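You operate a simulated robot arm through the tools that you are given. There is no shell and no other tool. Be economical: measure what you need, move in short steps, check, and stop when the job is done.

You are at the controls of a simulated robot arm. One attempt, no reset.

TASK
Take the beaker and put it on top of the silver probe.

Only the result counts: the job must be done as asked and must still hold three seconds after the hand-in. Knocking over, shifting, dropping, spilling or breaking anything else fails it.

THE ROBOT
A 7-joint arm with a two-finger parallel gripper, fixed in place. Base frame: the origin is at the foot of the arm, x ahead of it, y to its left, z up; the work surface is at about z = 0. Lengths are in mm, angles in degrees, forces in N, time in s.
With the tool pointing down near the work surface it reaches from about 220 to 580 mm from the base axis. Its first joint turns from -66.0 to 66.0 degrees. Payload 2.5 kg.
The TCP is the grasp point between the finger pads, 23 mm short of the fingertips. In the tool frame z runs along the fingers and y along their closing line. The gripper opens to 94 mm. The fingers are 38 mm wide and 10 mm thick; the gripper's body (54 by 96 mm) begins 39 mm behind the TCP.
Orientation is told as [roll, pitch, yaw] about the base's x, y, z axes, in that order, counted from this pose: with the fingers straight down and closing along the base's y, the tool's x points along the base's -x, its y along +y and its z along -z.

THE INTERFACE
- The arm moves only by the tool servo_tool. Its argument "motion" is a list of rows, each a list of 3 entries, a list of its own where there are three numbers: the shift along the tool's x, y, z in units of 30 mm (1.0 is 30 mm), then the turn, a rotation vector about the tool's x, y, z in units of 5 degrees (1.0 is 5 degrees), then the gripper command, from -1 (shut) to 1 (fully open), values between in proportion. In form: [[[dx, dy, dz], [wx, wy, wz], claw], ...]. A call has 1 to 8 rows; each row shifts and turns the commanded pose from where the row before left it, along the tool's axes as they then stand. A call with a number of a shift or a turn outside -1 to 1 is refused whole. Each row takes 0.2 s and may step no farther than 50 mm and 8.6 degrees from the row before; otherwise, or with a gripper value out of range, the whole call is refused. Where a pose cannot be reached the arm comes as near as it can. A force on the tool above 40 N (or 10 N above the force at the start of the call, whichever is more), or a blocked arm, ends the call early, and 0.2 s more pass. The fingers move at their own pace (about 108 mm/s each) and stop on an object; they squeeze with about 41 N. The grip force told is the motor's: it shows also when the fingers shut on nothing. Time passes only in rows, and 0.2 s behind the last, so rows that do not move let the fingers close. It gives the time, the measured TCP pose, the force on the tool (base axes), the opening and the grip force at its end, in the units of the frame above (readings bear some noise).
- Cameras (640 x 400 px; columns grow to the right, rows downward): "scene" is fixed at [134.1, -408, 555]; the picture's right is [0.74, -0.67, 0.00], its down [-0.28, -0.31, -0.91] and it looks along [0.61, 0.67, -0.42] (base axes); focal length 344 px, centre (320, 200). "wrist" rides on the gripper at [-39, 0, -44] in the tool frame; the picture's right is [0.00, -1.00, 0.00], its down [0.97, 0.00, -0.24] and it looks along [0.24, 0.00, 0.97] (tool axes); focal length 218 px, centre (320, 200). There is no depth. A picture from a camera that has moved, and an enlarged one, comes with that camera's place and axes in the base frame and with its lens. The place of the scene camera against the robot may be out by one fixed shift of up to 12 mm in any direction.
- get_image(camera): a new picture of that camera. No time passes.
- enlarge(camera, box): a new picture of the part [left, top, right, bottom] of that camera's present view, enlarged. No time passes.
- close_job(): hands the job in; it is judged then, once.

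Go step by step. Nothing tells you positions but the pictures and the camera data: compare them with the known pose of the tool, close in by small moves and look again before you grip or let go. The budget is 90 turns and 36 pictures, counting those below and the enlarged ones. Unless the task says otherwise, let go and move clear before handing in, and close with one line.

The tools are called after "Call:" as a command line: name --argument value ..., lists and objects as JSON in quotes. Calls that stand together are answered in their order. servo_tool: Moves the arm, as the interface text tells. Its arguments: {"type":"object","properties":{"motion":{"type":"array","items":{"type":"array"}}},"required":["motion"]} The other tools are called the same way: get_image (camera) takes a picture; enlarge (camera, box) takes an enlarged picture of a part of a camera's view; close_job () hands the job in.

At the start:

```text
time_s: 0.0
position: [415.1, 179.2, 379.8]
tool_rot: [0.0, -0.1, 0.0]
wrist_force: [-1.2, 0.7, 0.5]
width: 94.0
grasp_force: 0.2
```

scene: 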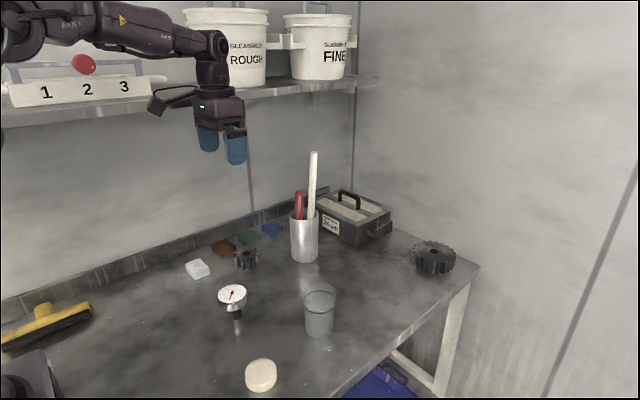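
wrist: 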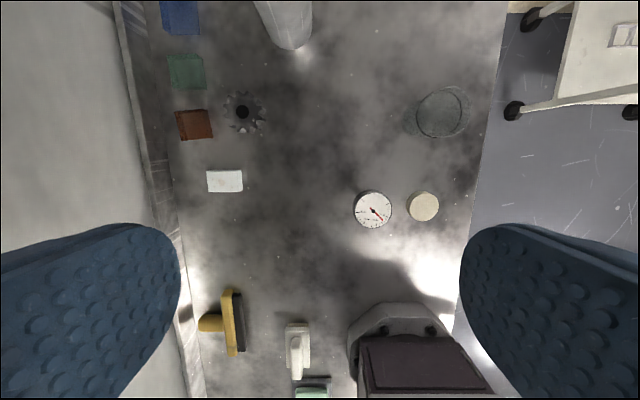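

I see a glass beaker, a dial gauge, a cream disc and several small items. I'll enlarge the views to work out which one is the silver probe.

Call:
enlarge --camera "scene" --box '[180, 220, 380, 400]'

Call:
enlarge --camera "wrist" --box '[160, 0, 500, 240]'

Call:
enlarge --camera "wrist" --box '[180, 240, 500, 400]'

```text
2.22 times, centred on (280, 310) of scene
camera zoom: at [134.1, -408.0, 555.0], right [0.74, -0.67, 0.0], down [-0.28, -0.31, -0.91], along [0.61, 0.67, -0.42], focal length 764 px, centre (409, -44)
```

zoom: 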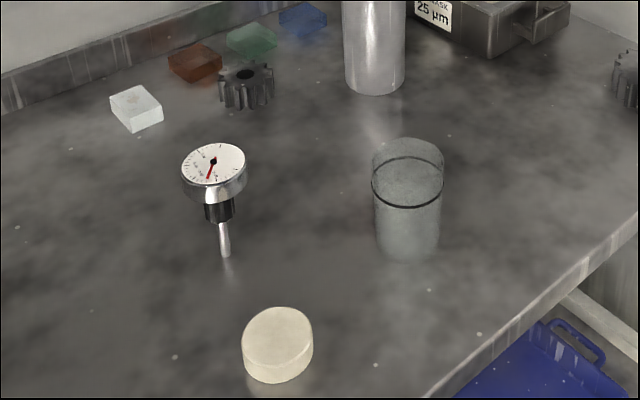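

```text
1.67 times, centred on (330, 120) of wrist
camera zoom: at [455.3, 178.9, 422.4], right [0.0, -1.0, 0.0], down [-0.97, 0.0, 0.24], along [-0.24, 0.0, -0.97], focal length 364 px, centre (303, 333)
```

zoom: 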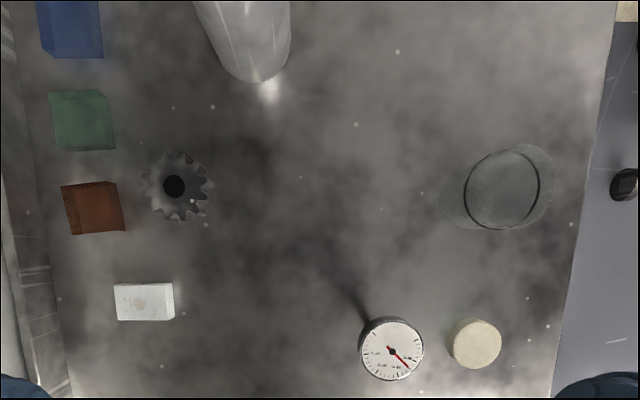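

```text
2.00 times, centred on (340, 320) of wrist
camera zoom: at [455.3, 178.9, 422.4], right [0.0, -1.0, 0.0], down [-0.97, 0.0, 0.24], along [-0.24, 0.0, -0.97], focal length 436 px, centre (280, -40)
```

zoom: 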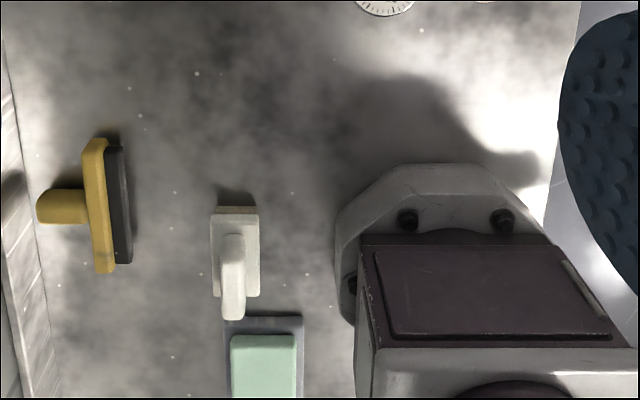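

The silver probe looks like the dial gauge on its silver stem, with the face at about (365, 98, 112). The beaker is at about (505, -1), roughly 93 mm tall and 65 mm wide. Next I'll move above the gauge and measure it more exactly.

Call:
servo_tool --motion '[[[0.357, -0.9, 0.89], [0, 0, 0], 1], [[0.357, -0.9, 0.89], [0, 0, 0], 1], [[0.357, -0.9, 0.89], [0, 0, 0], 1], [[0, 0, 0], [0, 0, 0], 1], [[0, 0, 0], [0, 0, 0], 1]]'

Call:
get_image --camera "wrist"

```text
time_s: 1.2
position: [382.6, 99.2, 298.4]
tool_rot: [0.0, -0.1, 0.1]
wrist_force: [-0.1, -0.9, 1.0]
width: 94.0
grasp_force: 0.0
```

```text
30 pictures are left
camera wrist: at [423.2, 98.1, 342.0], right [0.0, -1.0, 0.0], down [-0.97, 0.0, 0.24], along [-0.24, 0.0, -0.97], focal length 218 px, centre (320, 200)
```

wrist: 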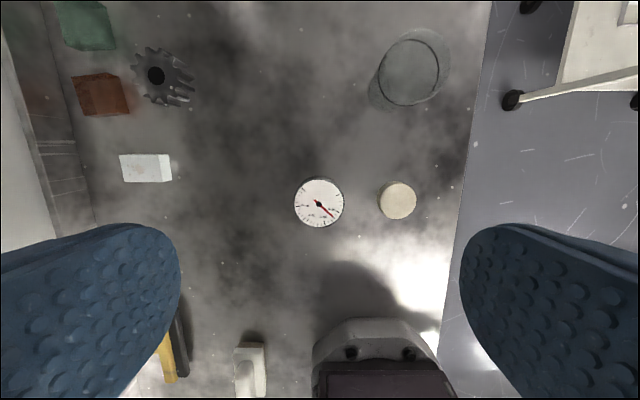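

The dial centre agrees between views at about (364, 99.5) with a diameter of about 55 mm. I'll zoom in on the gauge and the beaker from the scene camera.

Call:
enlarge --camera "scene" --box '[200, 275, 280, 325]'

Call:
enlarge --camera "scene" --box '[272, 275, 368, 345]'

Call:
enlarge --camera "scene" --box '[200, 295, 280, 345]'

```text
8.00 times, centred on (240, 300) of scene
camera zoom: at [134.1, -408.1, 555.0], right [0.74, -0.67, 0.0], down [-0.28, -0.31, -0.91], along [0.61, 0.67, -0.42], focal length 2750 px, centre (960, -600)
```

zoom: 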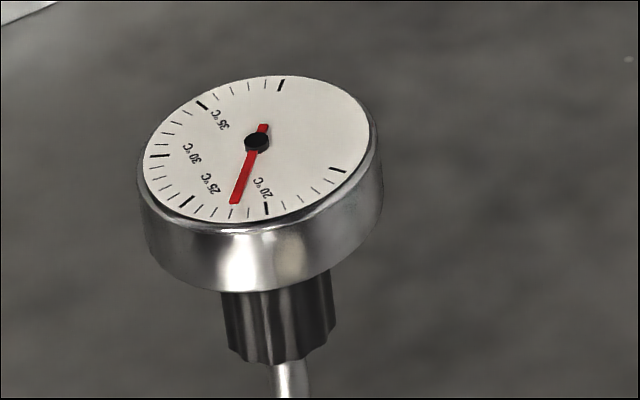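

```text
5.71 times, centred on (320, 310) of scene
camera zoom: at [134.1, -408.1, 555.0], right [0.74, -0.67, 0.0], down [-0.28, -0.31, -0.91], along [0.61, 0.67, -0.42], focal length 1964 px, centre (320, -429)
```

zoom: 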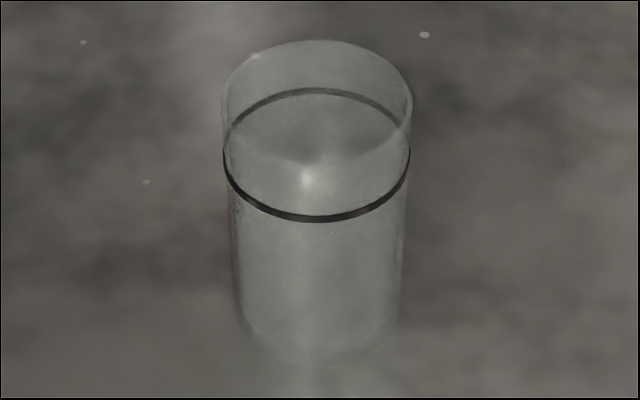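

```text
8.00 times, centred on (240, 320) of scene
camera zoom: at [134.1, -408.1, 555.0], right [0.74, -0.67, 0.0], down [-0.28, -0.31, -0.91], along [0.61, 0.67, -0.42], focal length 2750 px, centre (960, -760)
```

zoom: 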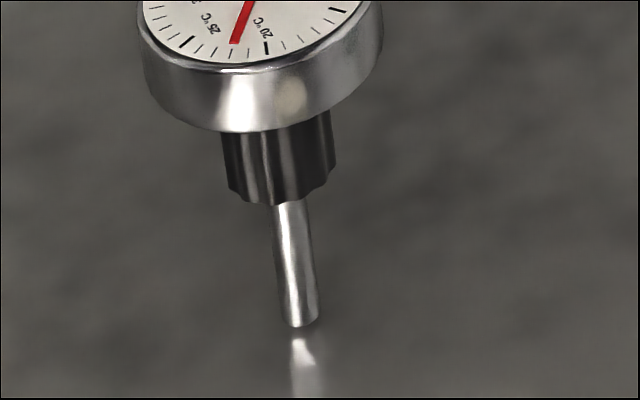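

The gauge is a dial thermometer standing on its stem, so the beaker must go on its face upright and well centred. Now I'll move above the beaker to measure it.

Call:
servo_tool --motion '[[[-1, -0.83, 0.8], [0, 0, 0], 1], [[-1, -0.83, 0.8], [0, 0, 0], 1], [[-1, -0.83, 0.8], [0, 0, 0], 1], [[-1, -0.83, 0.8], [0, 0, 0], 1], [[0, 0, 0], [0, 0, 0], 1], [[0, 0, 0], [0, 0, 0], 1]]'

Call:
get_image --camera "wrist"

```text
time_s: 2.6
position: [502.4, -2.5, 199.6]
tool_rot: [0.0, -0.1, 0.0]
wrist_force: [0.2, -0.1, 0.7]
width: 93.8
grasp_force: 0.1
```

```text
26 pictures are left
camera wrist: at [542.8, -1.9, 245.6], right [0.0, -1.0, 0.0], down [-0.97, 0.0, 0.24], along [-0.24, 0.0, -0.97], focal length 218 px, centre (320, 200)
```

wrist: 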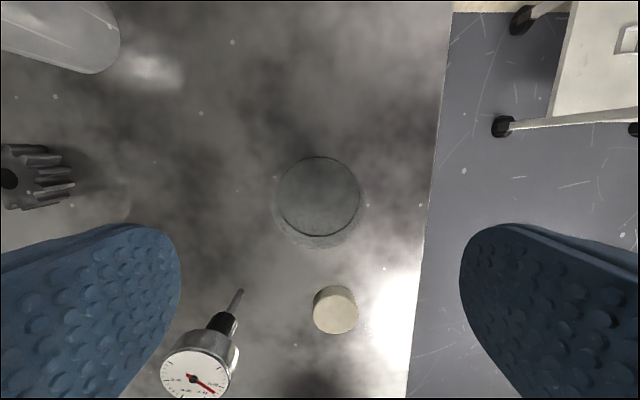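

The beaker is right under the hand. I'll enlarge its rim and the gauge.

Call:
enlarge --camera "wrist" --box '[250, 140, 390, 260]'

Call:
enlarge --camera "wrist" --box '[140, 280, 260, 400]'

```text
3.33 times, centred on (320, 200) of wrist
camera zoom: at [542.8, -1.9, 245.6], right [0.0, -1.0, 0.0], down [-0.97, 0.0, 0.24], along [-0.24, 0.0, -0.97], focal length 728 px, centre (320, 200)
```

zoom: 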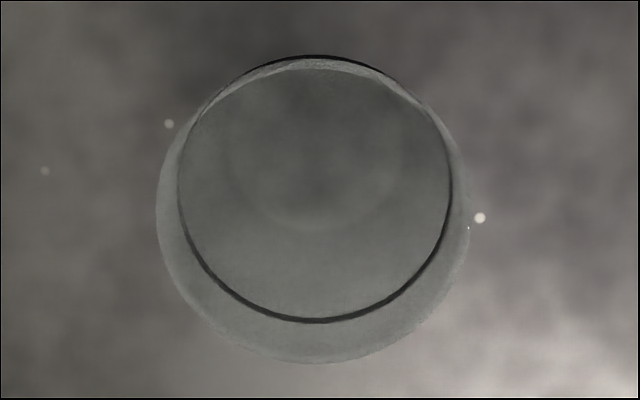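

```text
3.33 times, centred on (200, 340) of wrist
camera zoom: at [542.8, -1.9, 245.6], right [0.0, -1.0, 0.0], down [-0.97, 0.0, 0.24], along [-0.24, 0.0, -0.97], focal length 728 px, centre (720, -267)
```

zoom: 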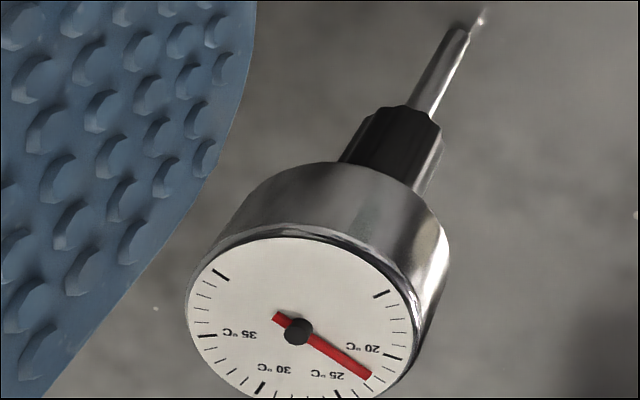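

The beaker centre is about (503, -0.5). The thermometer face is about (362.5, 99), with its top at z of about 110. I'll descend around the beaker.

Call:
servo_tool --motion '[[[0, 0.04, 0.9], [0, 0, 0], 1], [[0, 0, 0.9], [0, 0, 0], 1], [[0, 0, 0.9], [0, 0, 0], 1], [[0, 0, 0.9], [0, 0, 0], 1], [[0, 0, 0.6], [0, 0, 0], 1], [[0, 0, 0], [0, 0, 0], 1], [[0, 0, 0], [0, 0, 0], 1]]'

Call:
get_image --camera "wrist"

Call:
enlarge --camera "scene" --box '[240, 210, 400, 350]'

```text
time_s: 4.2
position: [500.7, -0.4, 75.1]
tool_rot: [0.0, -0.1, 0.0]
wrist_force: [-0.6, -0.2, 0.2]
width: 94.1
grasp_force: 0.1
```

```text
23 pictures are left
camera wrist: at [543.0, -0.2, 119.2], right [0.0, -1.0, 0.0], down [-0.97, 0.0, 0.24], along [-0.24, 0.0, -0.97], focal length 218 px, centre (320, 200)
```

wrist: 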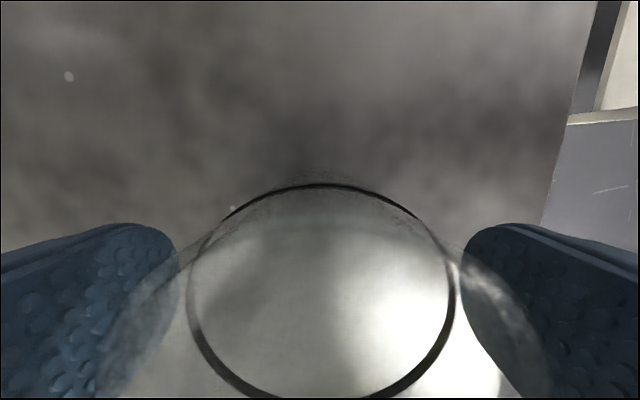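

```text
2.86 times, centred on (320, 280) of scene
camera zoom: at [134.1, -408.0, 555.0], right [0.74, -0.67, 0.0], down [-0.28, -0.31, -0.91], along [0.61, 0.67, -0.42], focal length 982 px, centre (320, -29)
```

zoom: 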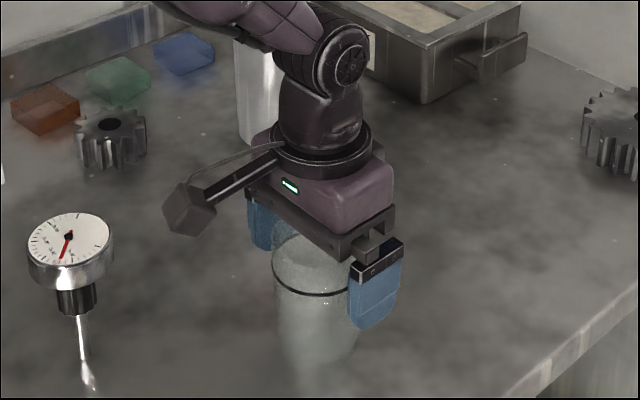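

The fingers straddle the beaker and are centred on it. I'll lower a little more and close.

Call:
servo_tool --motion '[[[0, 0, 0.3], [0, 0, 0], 1], [[0, 0, 0], [0, 0, 0], 1], [[0, 0, 0], [0, 0, 0], 0.5], [[0, 0, 0], [0, 0, 0], 0.3], [[0, 0, 0], [0, 0, 0], 0], [[0, 0, 0], [0, 0, 0], -0.3], [[0, 0, 0], [0, 0, 0], -1], [[0, 0, 0], [0, 0, 0], -1]]'

```text
time_s: 6.0
position: [503.0, 0.1, 66.3]
tool_rot: [0.0, -0.1, 0.0]
wrist_force: [0.3, -0.3, -1.1]
width: 65.8
grasp_force: 41.4
```

It is gripped at 65.8 mm. I'll lift slowly and check.

Call:
servo_tool --motion '[[[0, 0, -0.2], [0, 0, 0], -1], [[0, 0, -0.4], [0, 0, 0], -1], [[0, 0, -0.6], [0, 0, 0], -1], [[0, 0, -0.6], [0, 0, 0], -1], [[0, 0, -0.6], [0, 0, 0], -1], [[0, 0, -0.6], [0, 0, 0], -1], [[0, 0, -0.4], [0, 0, 0], -1], [[0, 0, 0], [0, 0, 0], -1]]'

Call:
enlarge --camera "scene" --box '[200, 160, 400, 350]'

```text
time_s: 7.8
position: [502.2, 1.3, 169.7]
tool_rot: [0.0, 0.0, -0.1]
wrist_force: [0.7, -0.9, -1.0]
width: 66.1
grasp_force: 40.8
```

```text
2.11 times, centred on (300, 255) of scene
camera zoom: at [134.1, -408.0, 555.0], right [0.74, -0.67, 0.0], down [-0.28, -0.31, -0.91], along [0.61, 0.67, -0.42], focal length 724 px, centre (362, 84)
```

zoom: 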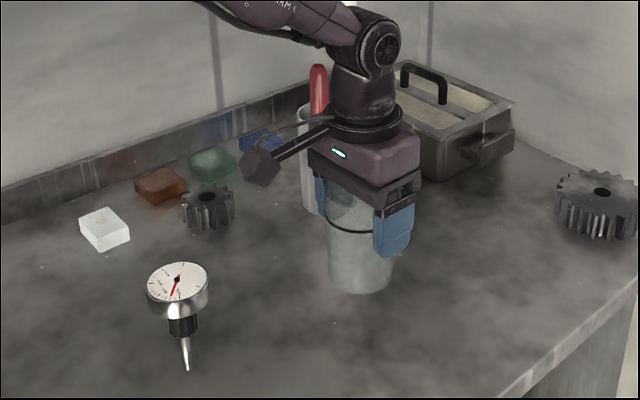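

It lifts cleanly. I'll raise it further, then carry it slowly above the thermometer.

Call:
servo_tool --motion '[[[0, 0, -0.3], [0, 0, 0], -1], [[0, 0, -0.6], [0, 0, 0], -1], [[0, 0, -0.3], [0, 0, 0], -1], [[0.15, 0.1, 0], [0, 0, 0], -1], [[0.35, 0.25, 0], [0, 0, 0], -1], [[0.6, 0.42, 0], [0, 0, 0], -1], [[0.65, 0.46, 0], [0, 0, 0], -1], [[0.65, 0.46, 0], [0, 0, 0], -1]]'

Call:
servo_tool --motion '[[[0.3, 0.21, 0], [0, 0, 0], -1], [[0.6, 0.42, 0], [0, 0, 0], -1], [[0.65, 0.46, 0], [0, 0, 0], -1], [[0.45, 0.32, 0], [0, 0, 0], -1], [[0.2, 0.15, 0], [0, 0, 0], -1], [[0.083, 0.057, 0], [0, 0, 0], -1], [[0, 0, 0], [0, 0, 0], -1], [[0, 0, 0], [0, 0, 0], -1]]'

Call:
enlarge --camera "scene" --box '[160, 200, 320, 350]'

Call:
get_image --camera "wrist"

```text
time_s: 9.6
position: [431.1, 49.4, 205.7]
tool_rot: [0.0, 0.0, 0.0]
wrist_force: [-0.6, 0.1, -0.8]
width: 65.8
grasp_force: 41.5
```

```text
time_s: 11.4
position: [362.7, 99.3, 204.5]
tool_rot: [0.0, -0.1, 0.0]
wrist_force: [-0.2, -0.5, -0.5]
width: 65.8
grasp_force: 40.7
```

```text
2.67 times, centred on (240, 275) of scene
camera zoom: at [134.1, -408.0, 555.0], right [0.74, -0.67, 0.0], down [-0.28, -0.31, -0.91], along [0.61, 0.67, -0.42], focal length 917 px, centre (533, 0)
```

zoom: 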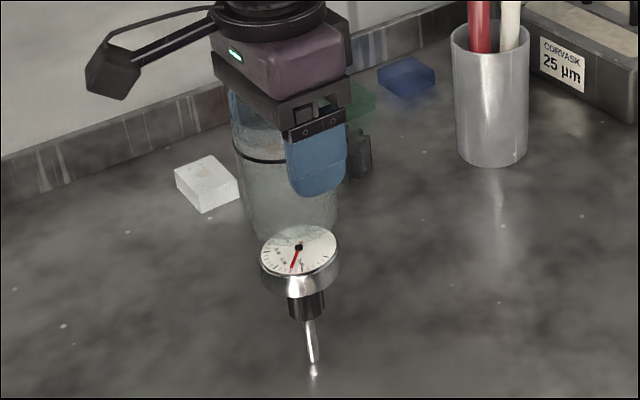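

```text
19 pictures are left
camera wrist: at [403.1, 98.6, 248.8], right [0.0, -1.0, 0.0], down [-0.97, 0.0, 0.24], along [-0.24, 0.0, -0.97], focal length 218 px, centre (320, 200)
```

wrist: 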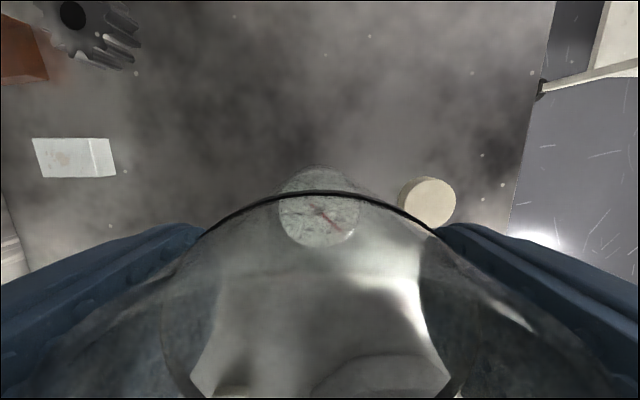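

The beaker is roughly above the dial. I'll zoom in to check the alignment of its base against the dial.

Call:
enlarge --camera "scene" --box '[210, 240, 260, 320]'

Call:
enlarge --camera "wrist" --box '[240, 140, 400, 260]'

```text
5.00 times, centred on (235, 280) of scene
camera zoom: at [134.1, -408.0, 555.0], right [0.74, -0.67, 0.0], down [-0.28, -0.31, -0.91], along [0.61, 0.67, -0.42], focal length 1719 px, centre (745, -200)
```

zoom: 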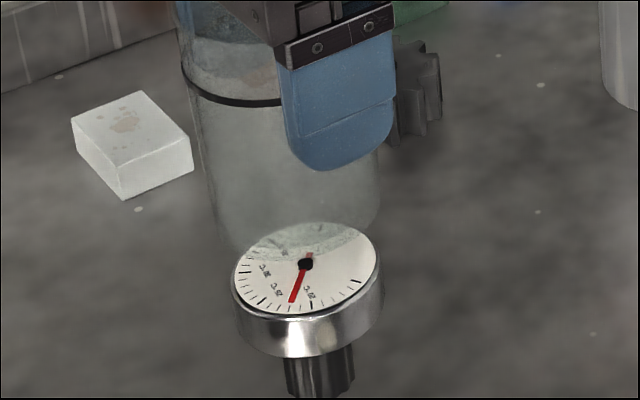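

```text
3.33 times, centred on (320, 200) of wrist
camera zoom: at [403.1, 98.6, 248.8], right [0.0, -1.0, 0.0], down [-0.97, 0.0, 0.24], along [-0.24, 0.0, -0.97], focal length 728 px, centre (320, 200)
```

zoom: 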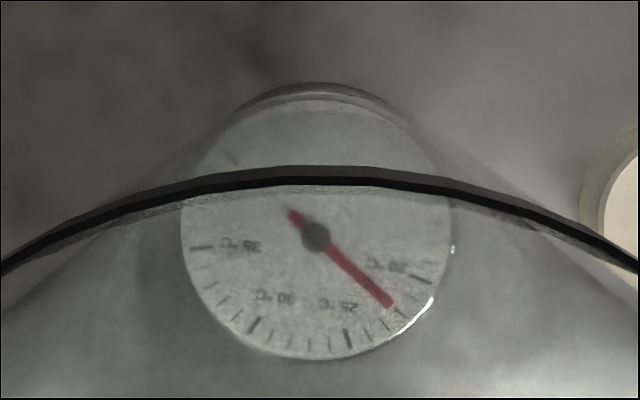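

The alignment is good to within about a millimetre. I'll descend 20 mm slowly and look again.

Call:
servo_tool --motion '[[[0, 0, 0.1], [0, 0, 0], -1], [[0, 0, 0.2], [0, 0, 0], -1], [[0, 0, 0.2], [0, 0, 0], -1], [[0, 0, 0.12], [0, 0, 0], -1], [[0, 0, 0.05], [0, 0, 0], -1], [[0, 0, 0], [0, 0, 0], -1], [[0, 0, 0], [0, 0, 0], -1]]'

Call:
enlarge --camera "scene" --box '[205, 265, 265, 315]'

Call:
enlarge --camera "wrist" --box '[240, 140, 400, 260]'

```text
time_s: 13.0
position: [362.2, 100.0, 184.8]
tool_rot: [0.0, -0.1, 0.0]
wrist_force: [-0.3, -0.7, -0.8]
width: 65.8
grasp_force: 41.0
```

```text
8.00 times, centred on (235, 290) of scene
camera zoom: at [134.1, -408.0, 555.0], right [0.74, -0.67, 0.0], down [-0.28, -0.31, -0.91], along [0.61, 0.67, -0.42], focal length 2750 px, centre (1000, -520)
```

zoom: 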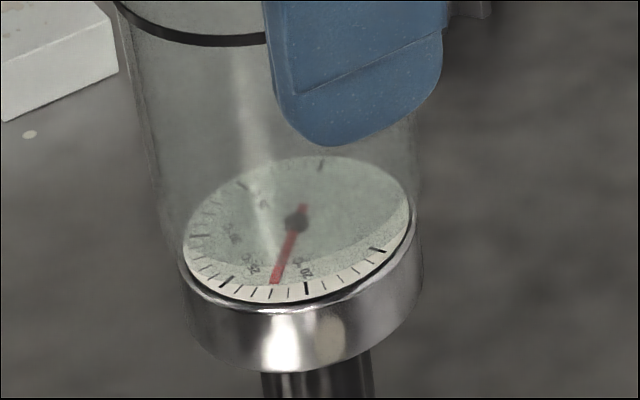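

```text
3.33 times, centred on (320, 200) of wrist
camera zoom: at [402.7, 98.9, 229.0], right [0.0, -1.0, 0.0], down [-0.97, 0.0, 0.24], along [-0.24, 0.0, -0.97], focal length 728 px, centre (320, 200)
```

zoom: 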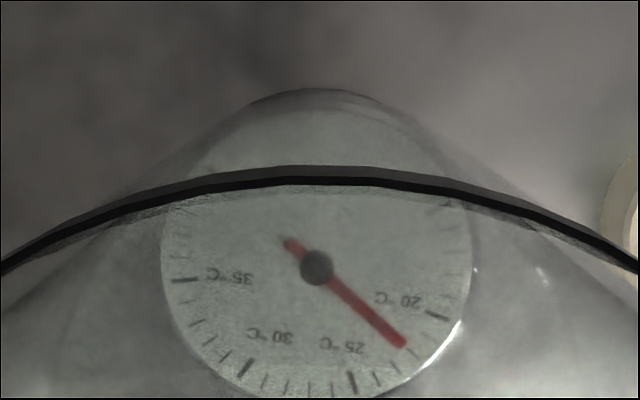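

The base sits centred, a few mm above the dial. I'll descend in small steps and watch the force.

Call:
servo_tool --motion '[[[0, 0, 0.05], [0, 0, 0], -1], [[0, 0, 0.05], [0, 0, 0], -1], [[0, 0, 0.05], [0, 0, 0], -1], [[0, 0, 0], [0, 0, 0], -1]]'

Call:
enlarge --camera "scene" --box '[205, 265, 265, 315]'

```text
time_s: 14.0
position: [363.2, 99.7, 180.2]
tool_rot: [0.0, 0.0, 0.0]
wrist_force: [0.6, -0.8, -1.0]
width: 65.8
grasp_force: 40.8
```

```text
8.00 times, centred on (235, 290) of scene
camera zoom: at [134.1, -408.0, 555.0], right [0.74, -0.67, 0.0], down [-0.28, -0.31, -0.91], along [0.61, 0.67, -0.42], focal length 2750 px, centre (1000, -520)
```

zoom: 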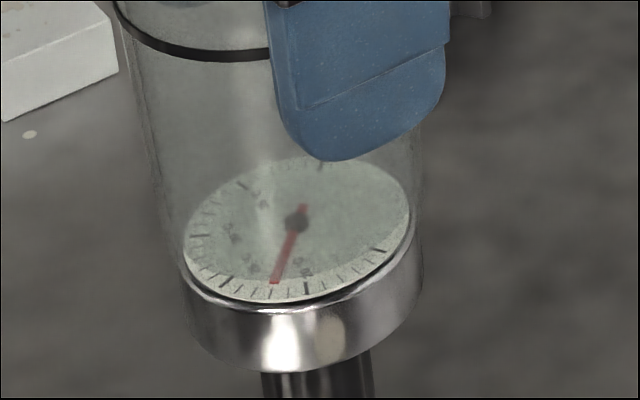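

There is no contact yet. I'll go on in 1 mm steps.

Call:
servo_tool --motion '[[[0, 0, 0.035], [0, 0, 0], -1], [[0, 0, 0], [0, 0, 0], -1]]'

Call:
servo_tool --motion '[[[0, 0, 0.035], [0, 0, 0], -1], [[0, 0, 0], [0, 0, 0], -1]]'

```text
time_s: 14.6
position: [362.3, 100.0, 179.8]
tool_rot: [0.0, 0.0, 0.0]
wrist_force: [0.0, -1.0, -1.6]
width: 65.9
grasp_force: 41.0
```

```text
time_s: 15.2
position: [362.6, 100.0, 177.6]
tool_rot: [0.0, -0.1, -0.1]
wrist_force: [0.2, -0.7, -1.6]
width: 65.8
grasp_force: 41.3
```

Call:
servo_tool --motion '[[[0, 0, 0.03], [0, 0, 0], -1], [[0, 0, 0], [0, 0, 0], -1]]'

Call:
enlarge --camera "scene" --box '[205, 265, 265, 315]'

```text
time_s: 15.8
position: [362.5, 99.3, 177.5]
tool_rot: [0.0, 0.0, -0.1]
wrist_force: [-0.4, 0.8, -1.2]
width: 65.8
grasp_force: 41.1
```

```text
8.00 times, centred on (235, 290) of scene
camera zoom: at [134.1, -408.0, 555.0], right [0.74, -0.67, 0.0], down [-0.28, -0.31, -0.91], along [0.61, 0.67, -0.42], focal length 2750 px, centre (1000, -520)
```

zoom: 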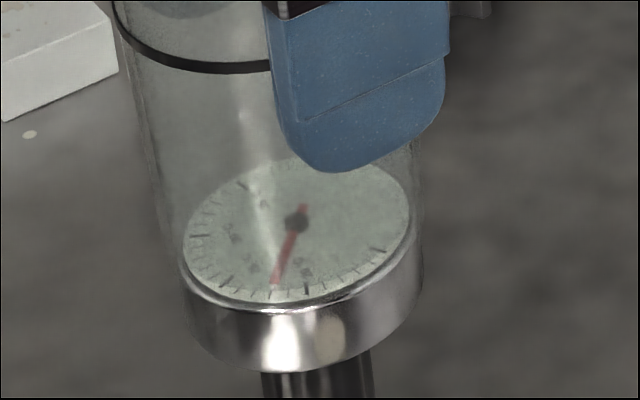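

Alignment still looks centred. I'll continue in sub-millimetre steps until contact.

Call:
servo_tool --motion '[[[0, 0, 0.025], [0, 0, 0], -1], [[0, 0, 0], [0, 0, 0], -1]]'

Call:
servo_tool --motion '[[[0, 0, 0.025], [0, 0, 0], -1], [[0, 0, 0], [0, 0, 0], -1]]'

```text
time_s: 16.4
position: [362.6, 100.0, 177.3]
tool_rot: [-0.1, 0.0, -0.1]
wrist_force: [0.3, -0.4, -0.6]
width: 65.9
grasp_force: 41.6
```

```text
time_s: 17.0
position: [363.4, 99.7, 176.0]
tool_rot: [0.0, -0.1, 0.0]
wrist_force: [1.0, -0.3, -0.4]
width: 65.7
grasp_force: 40.6
```

Call:
servo_tool --motion '[[[0, 0, 0.025], [0, 0, 0], -1], [[0, 0, 0], [0, 0, 0], -1]]'

Call:
enlarge --camera "scene" --box '[205, 265, 265, 315]'

```text
time_s: 17.6
position: [362.2, 98.2, 175.0]
tool_rot: [0.0, -0.2, 0.0]
wrist_force: [0.4, -0.2, 0.1]
width: 65.7
grasp_force: 40.9
```

```text
8.00 times, centred on (235, 290) of scene
camera zoom: at [134.1, -408.0, 555.0], right [0.74, -0.67, 0.0], down [-0.28, -0.31, -0.91], along [0.61, 0.67, -0.42], focal length 2750 px, centre (1000, -520)
```

zoom: 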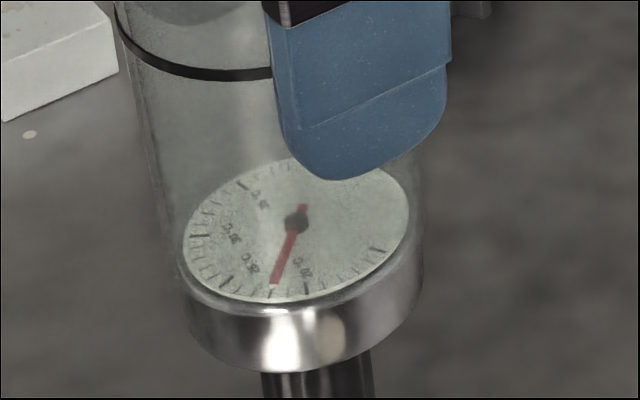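

The force is creeping up, so this may be contact. I'll read again without moving.

Call:
servo_tool --motion '[[[0, 0, 0], [0, 0, 0], -1]]'

Call:
servo_tool --motion '[[[0, 0, 0], [0, 0, 0], -1]]'

Call:
servo_tool --motion '[[[0, 0, 0], [0, 0, 0], -1]]'

```text
time_s: 18.0
position: [362.7, 99.0, 173.5]
tool_rot: [0.0, -0.1, 0.0]
wrist_force: [0.3, 0.3, 0.1]
width: 65.8
grasp_force: 41.2
```

```text
time_s: 18.4
position: [361.8, 98.6, 175.0]
tool_rot: [0.1, -0.1, 0.0]
wrist_force: [0.4, -0.3, -0.4]
width: 65.7
grasp_force: 40.9
```

```text
time_s: 18.8
position: [363.0, 99.3, 174.7]
tool_rot: [0.0, -0.1, 0.0]
wrist_force: [0.6, 0.2, -0.3]
width: 65.7
grasp_force: 41.2
```

Call:
servo_tool --motion '[[[0, 0, 0.015], [0, 0, 0], -1], [[0, 0, 0], [0, 0, 0], -1]]'

Call:
servo_tool --motion '[[[0, 0, 0], [0, 0, 0], -1]]'

Call:
servo_tool --motion '[[[0, 0, 0], [0, 0, 0], -1]]'

```text
time_s: 19.4
position: [362.4, 99.1, 175.2]
tool_rot: [0.1, -0.1, 0.0]
wrist_force: [-0.8, -0.3, 4.4]
width: 65.8
grasp_force: 40.3
```

```text
time_s: 19.8
position: [363.0, 99.4, 174.8]
tool_rot: [0.1, -0.1, 0.1]
wrist_force: [-0.8, 0.3, 5.1]
width: 65.9
grasp_force: 41.0
```

```text
time_s: 20.2
position: [362.3, 99.2, 174.9]
tool_rot: [0.1, -0.2, -0.1]
wrist_force: [-0.5, 0.2, 7.2]
width: 65.8
grasp_force: 40.9
```

That is firm contact. I'll ease back about 0.3 mm and open gently.

Call:
servo_tool --motion '[[[0, 0, -0.01], [0, 0, 0], -1], [[0, 0, 0], [0, 0, 0], -1], [[0, 0, 0], [0, 0, 0], -1]]'

Call:
servo_tool --motion '[[[0, 0, 0], [0, 0, 0], 0.39], [[0, 0, 0], [0, 0, 0], 0.41], [[0, 0, 0], [0, 0, 0], 0.44], [[0, 0, 0], [0, 0, 0], 0.5], [[0, 0, 0], [0, 0, 0], 0.6], [[0, 0, 0], [0, 0, 0], 0.7]]'

Call:
enlarge --camera "scene" --box '[185, 225, 285, 345]'

```text
time_s: 21.0
position: [362.3, 99.2, 175.6]
tool_rot: [0.0, 0.0, 0.0]
wrist_force: [1.0, -0.4, 1.3]
width: 65.5
grasp_force: 40.9
```

```text
time_s: 22.4
position: [363.3, 99.6, 176.2]
tool_rot: [0.0, -0.2, 0.0]
wrist_force: [0.3, 0.5, -0.4]
width: 80.1
grasp_force: 0.1
```

```text
3.33 times, centred on (235, 285) of scene
camera zoom: at [134.1, -408.0, 555.0], right [0.74, -0.67, 0.0], down [-0.28, -0.31, -0.91], along [0.61, 0.67, -0.42], focal length 1146 px, centre (603, -83)
```

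zoom: 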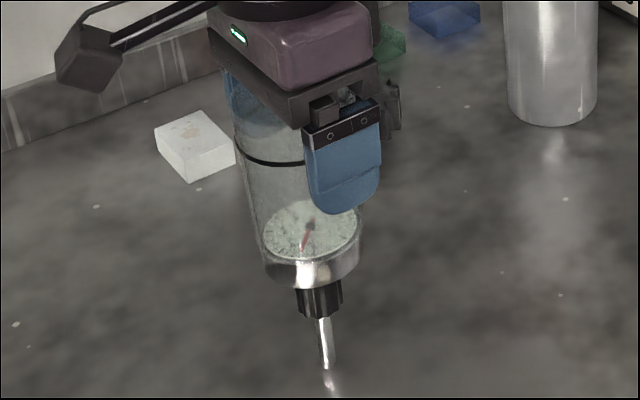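

It is released and standing upright on the dial. I'll open fully and rise straight up.

Call:
servo_tool --motion '[[[0, 0, 0], [0, 0, 0], 0.9], [[0, 0, 0], [0, 0, 0], 1], [[0, 0, -0.2], [0, 0, 0], 1], [[0, 0, -0.6], [0, 0, 0], 1], [[0, 0, -0.9], [0, 0, 0], 1], [[0, 0, -0.9], [0, 0, 0], 1], [[0, 0, -0.9], [0, 0, 0], 1], [[0, 0, -0.9], [0, 0, 0], 1]]'

Call:
servo_tool --motion '[[[0, 0, 0], [0, 0, 0], 1], [[0, 0, 0], [0, 0, 0], 1], [[0, 0, 0], [0, 0, 0], 1], [[0, 0, 0], [0, 0, 0], 1], [[0, 0, 0], [0, 0, 0], 1], [[0, 0, 0], [0, 0, 0], 1], [[0, 0, 0], [0, 0, 0], 1], [[0, 0, 0], [0, 0, 0], 1]]'

Call:
get_image --camera "scene"

Call:
enlarge --camera "scene" --box '[185, 225, 285, 345]'

```text
time_s: 24.2
position: [363.3, 100.1, 308.5]
tool_rot: [0.0, 0.0, 0.1]
wrist_force: [1.0, 0.5, -1.0]
width: 93.8
grasp_force: 0.0
```

```text
time_s: 26.0
position: [362.6, 100.1, 308.1]
tool_rot: [-0.1, -0.1, 0.0]
wrist_force: [-0.4, 0.2, 0.3]
width: 94.1
grasp_force: 0.0
```

```text
10 pictures are left
```

scene: 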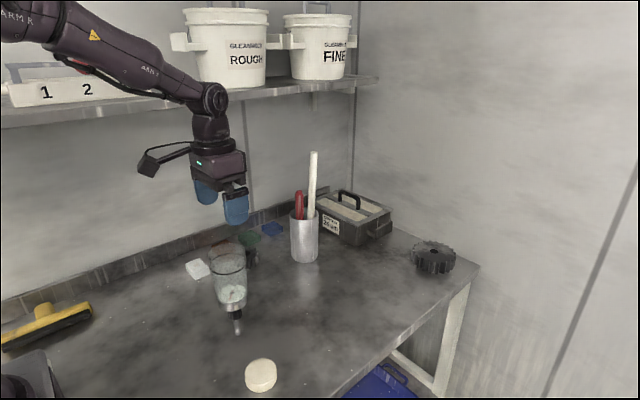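

```text
3.33 times, centred on (235, 285) of scene
camera zoom: at [134.1, -408.0, 555.0], right [0.74, -0.67, 0.0], down [-0.28, -0.31, -0.91], along [0.61, 0.67, -0.42], focal length 1146 px, centre (603, -83)
```

zoom: 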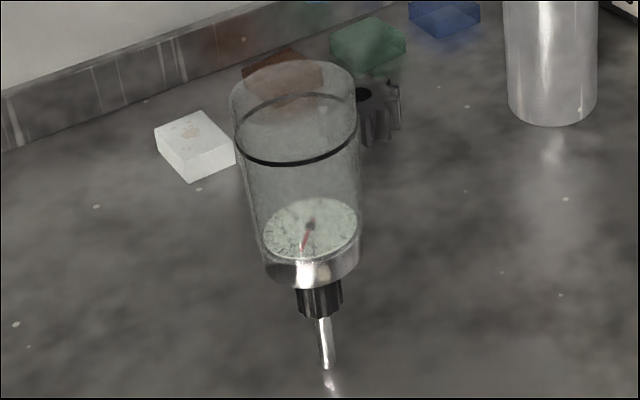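

The beaker stands upright and steady on the probe's dial, the hand is clear, and nothing else has moved. I'm handing in.

Call:
close_job

```text
The job is handed in.
```

The beaker is standing upright on top of the silver probe (the dial thermometer); it was steady in the last picture, with the gripper clear and nothing else visibly moved.
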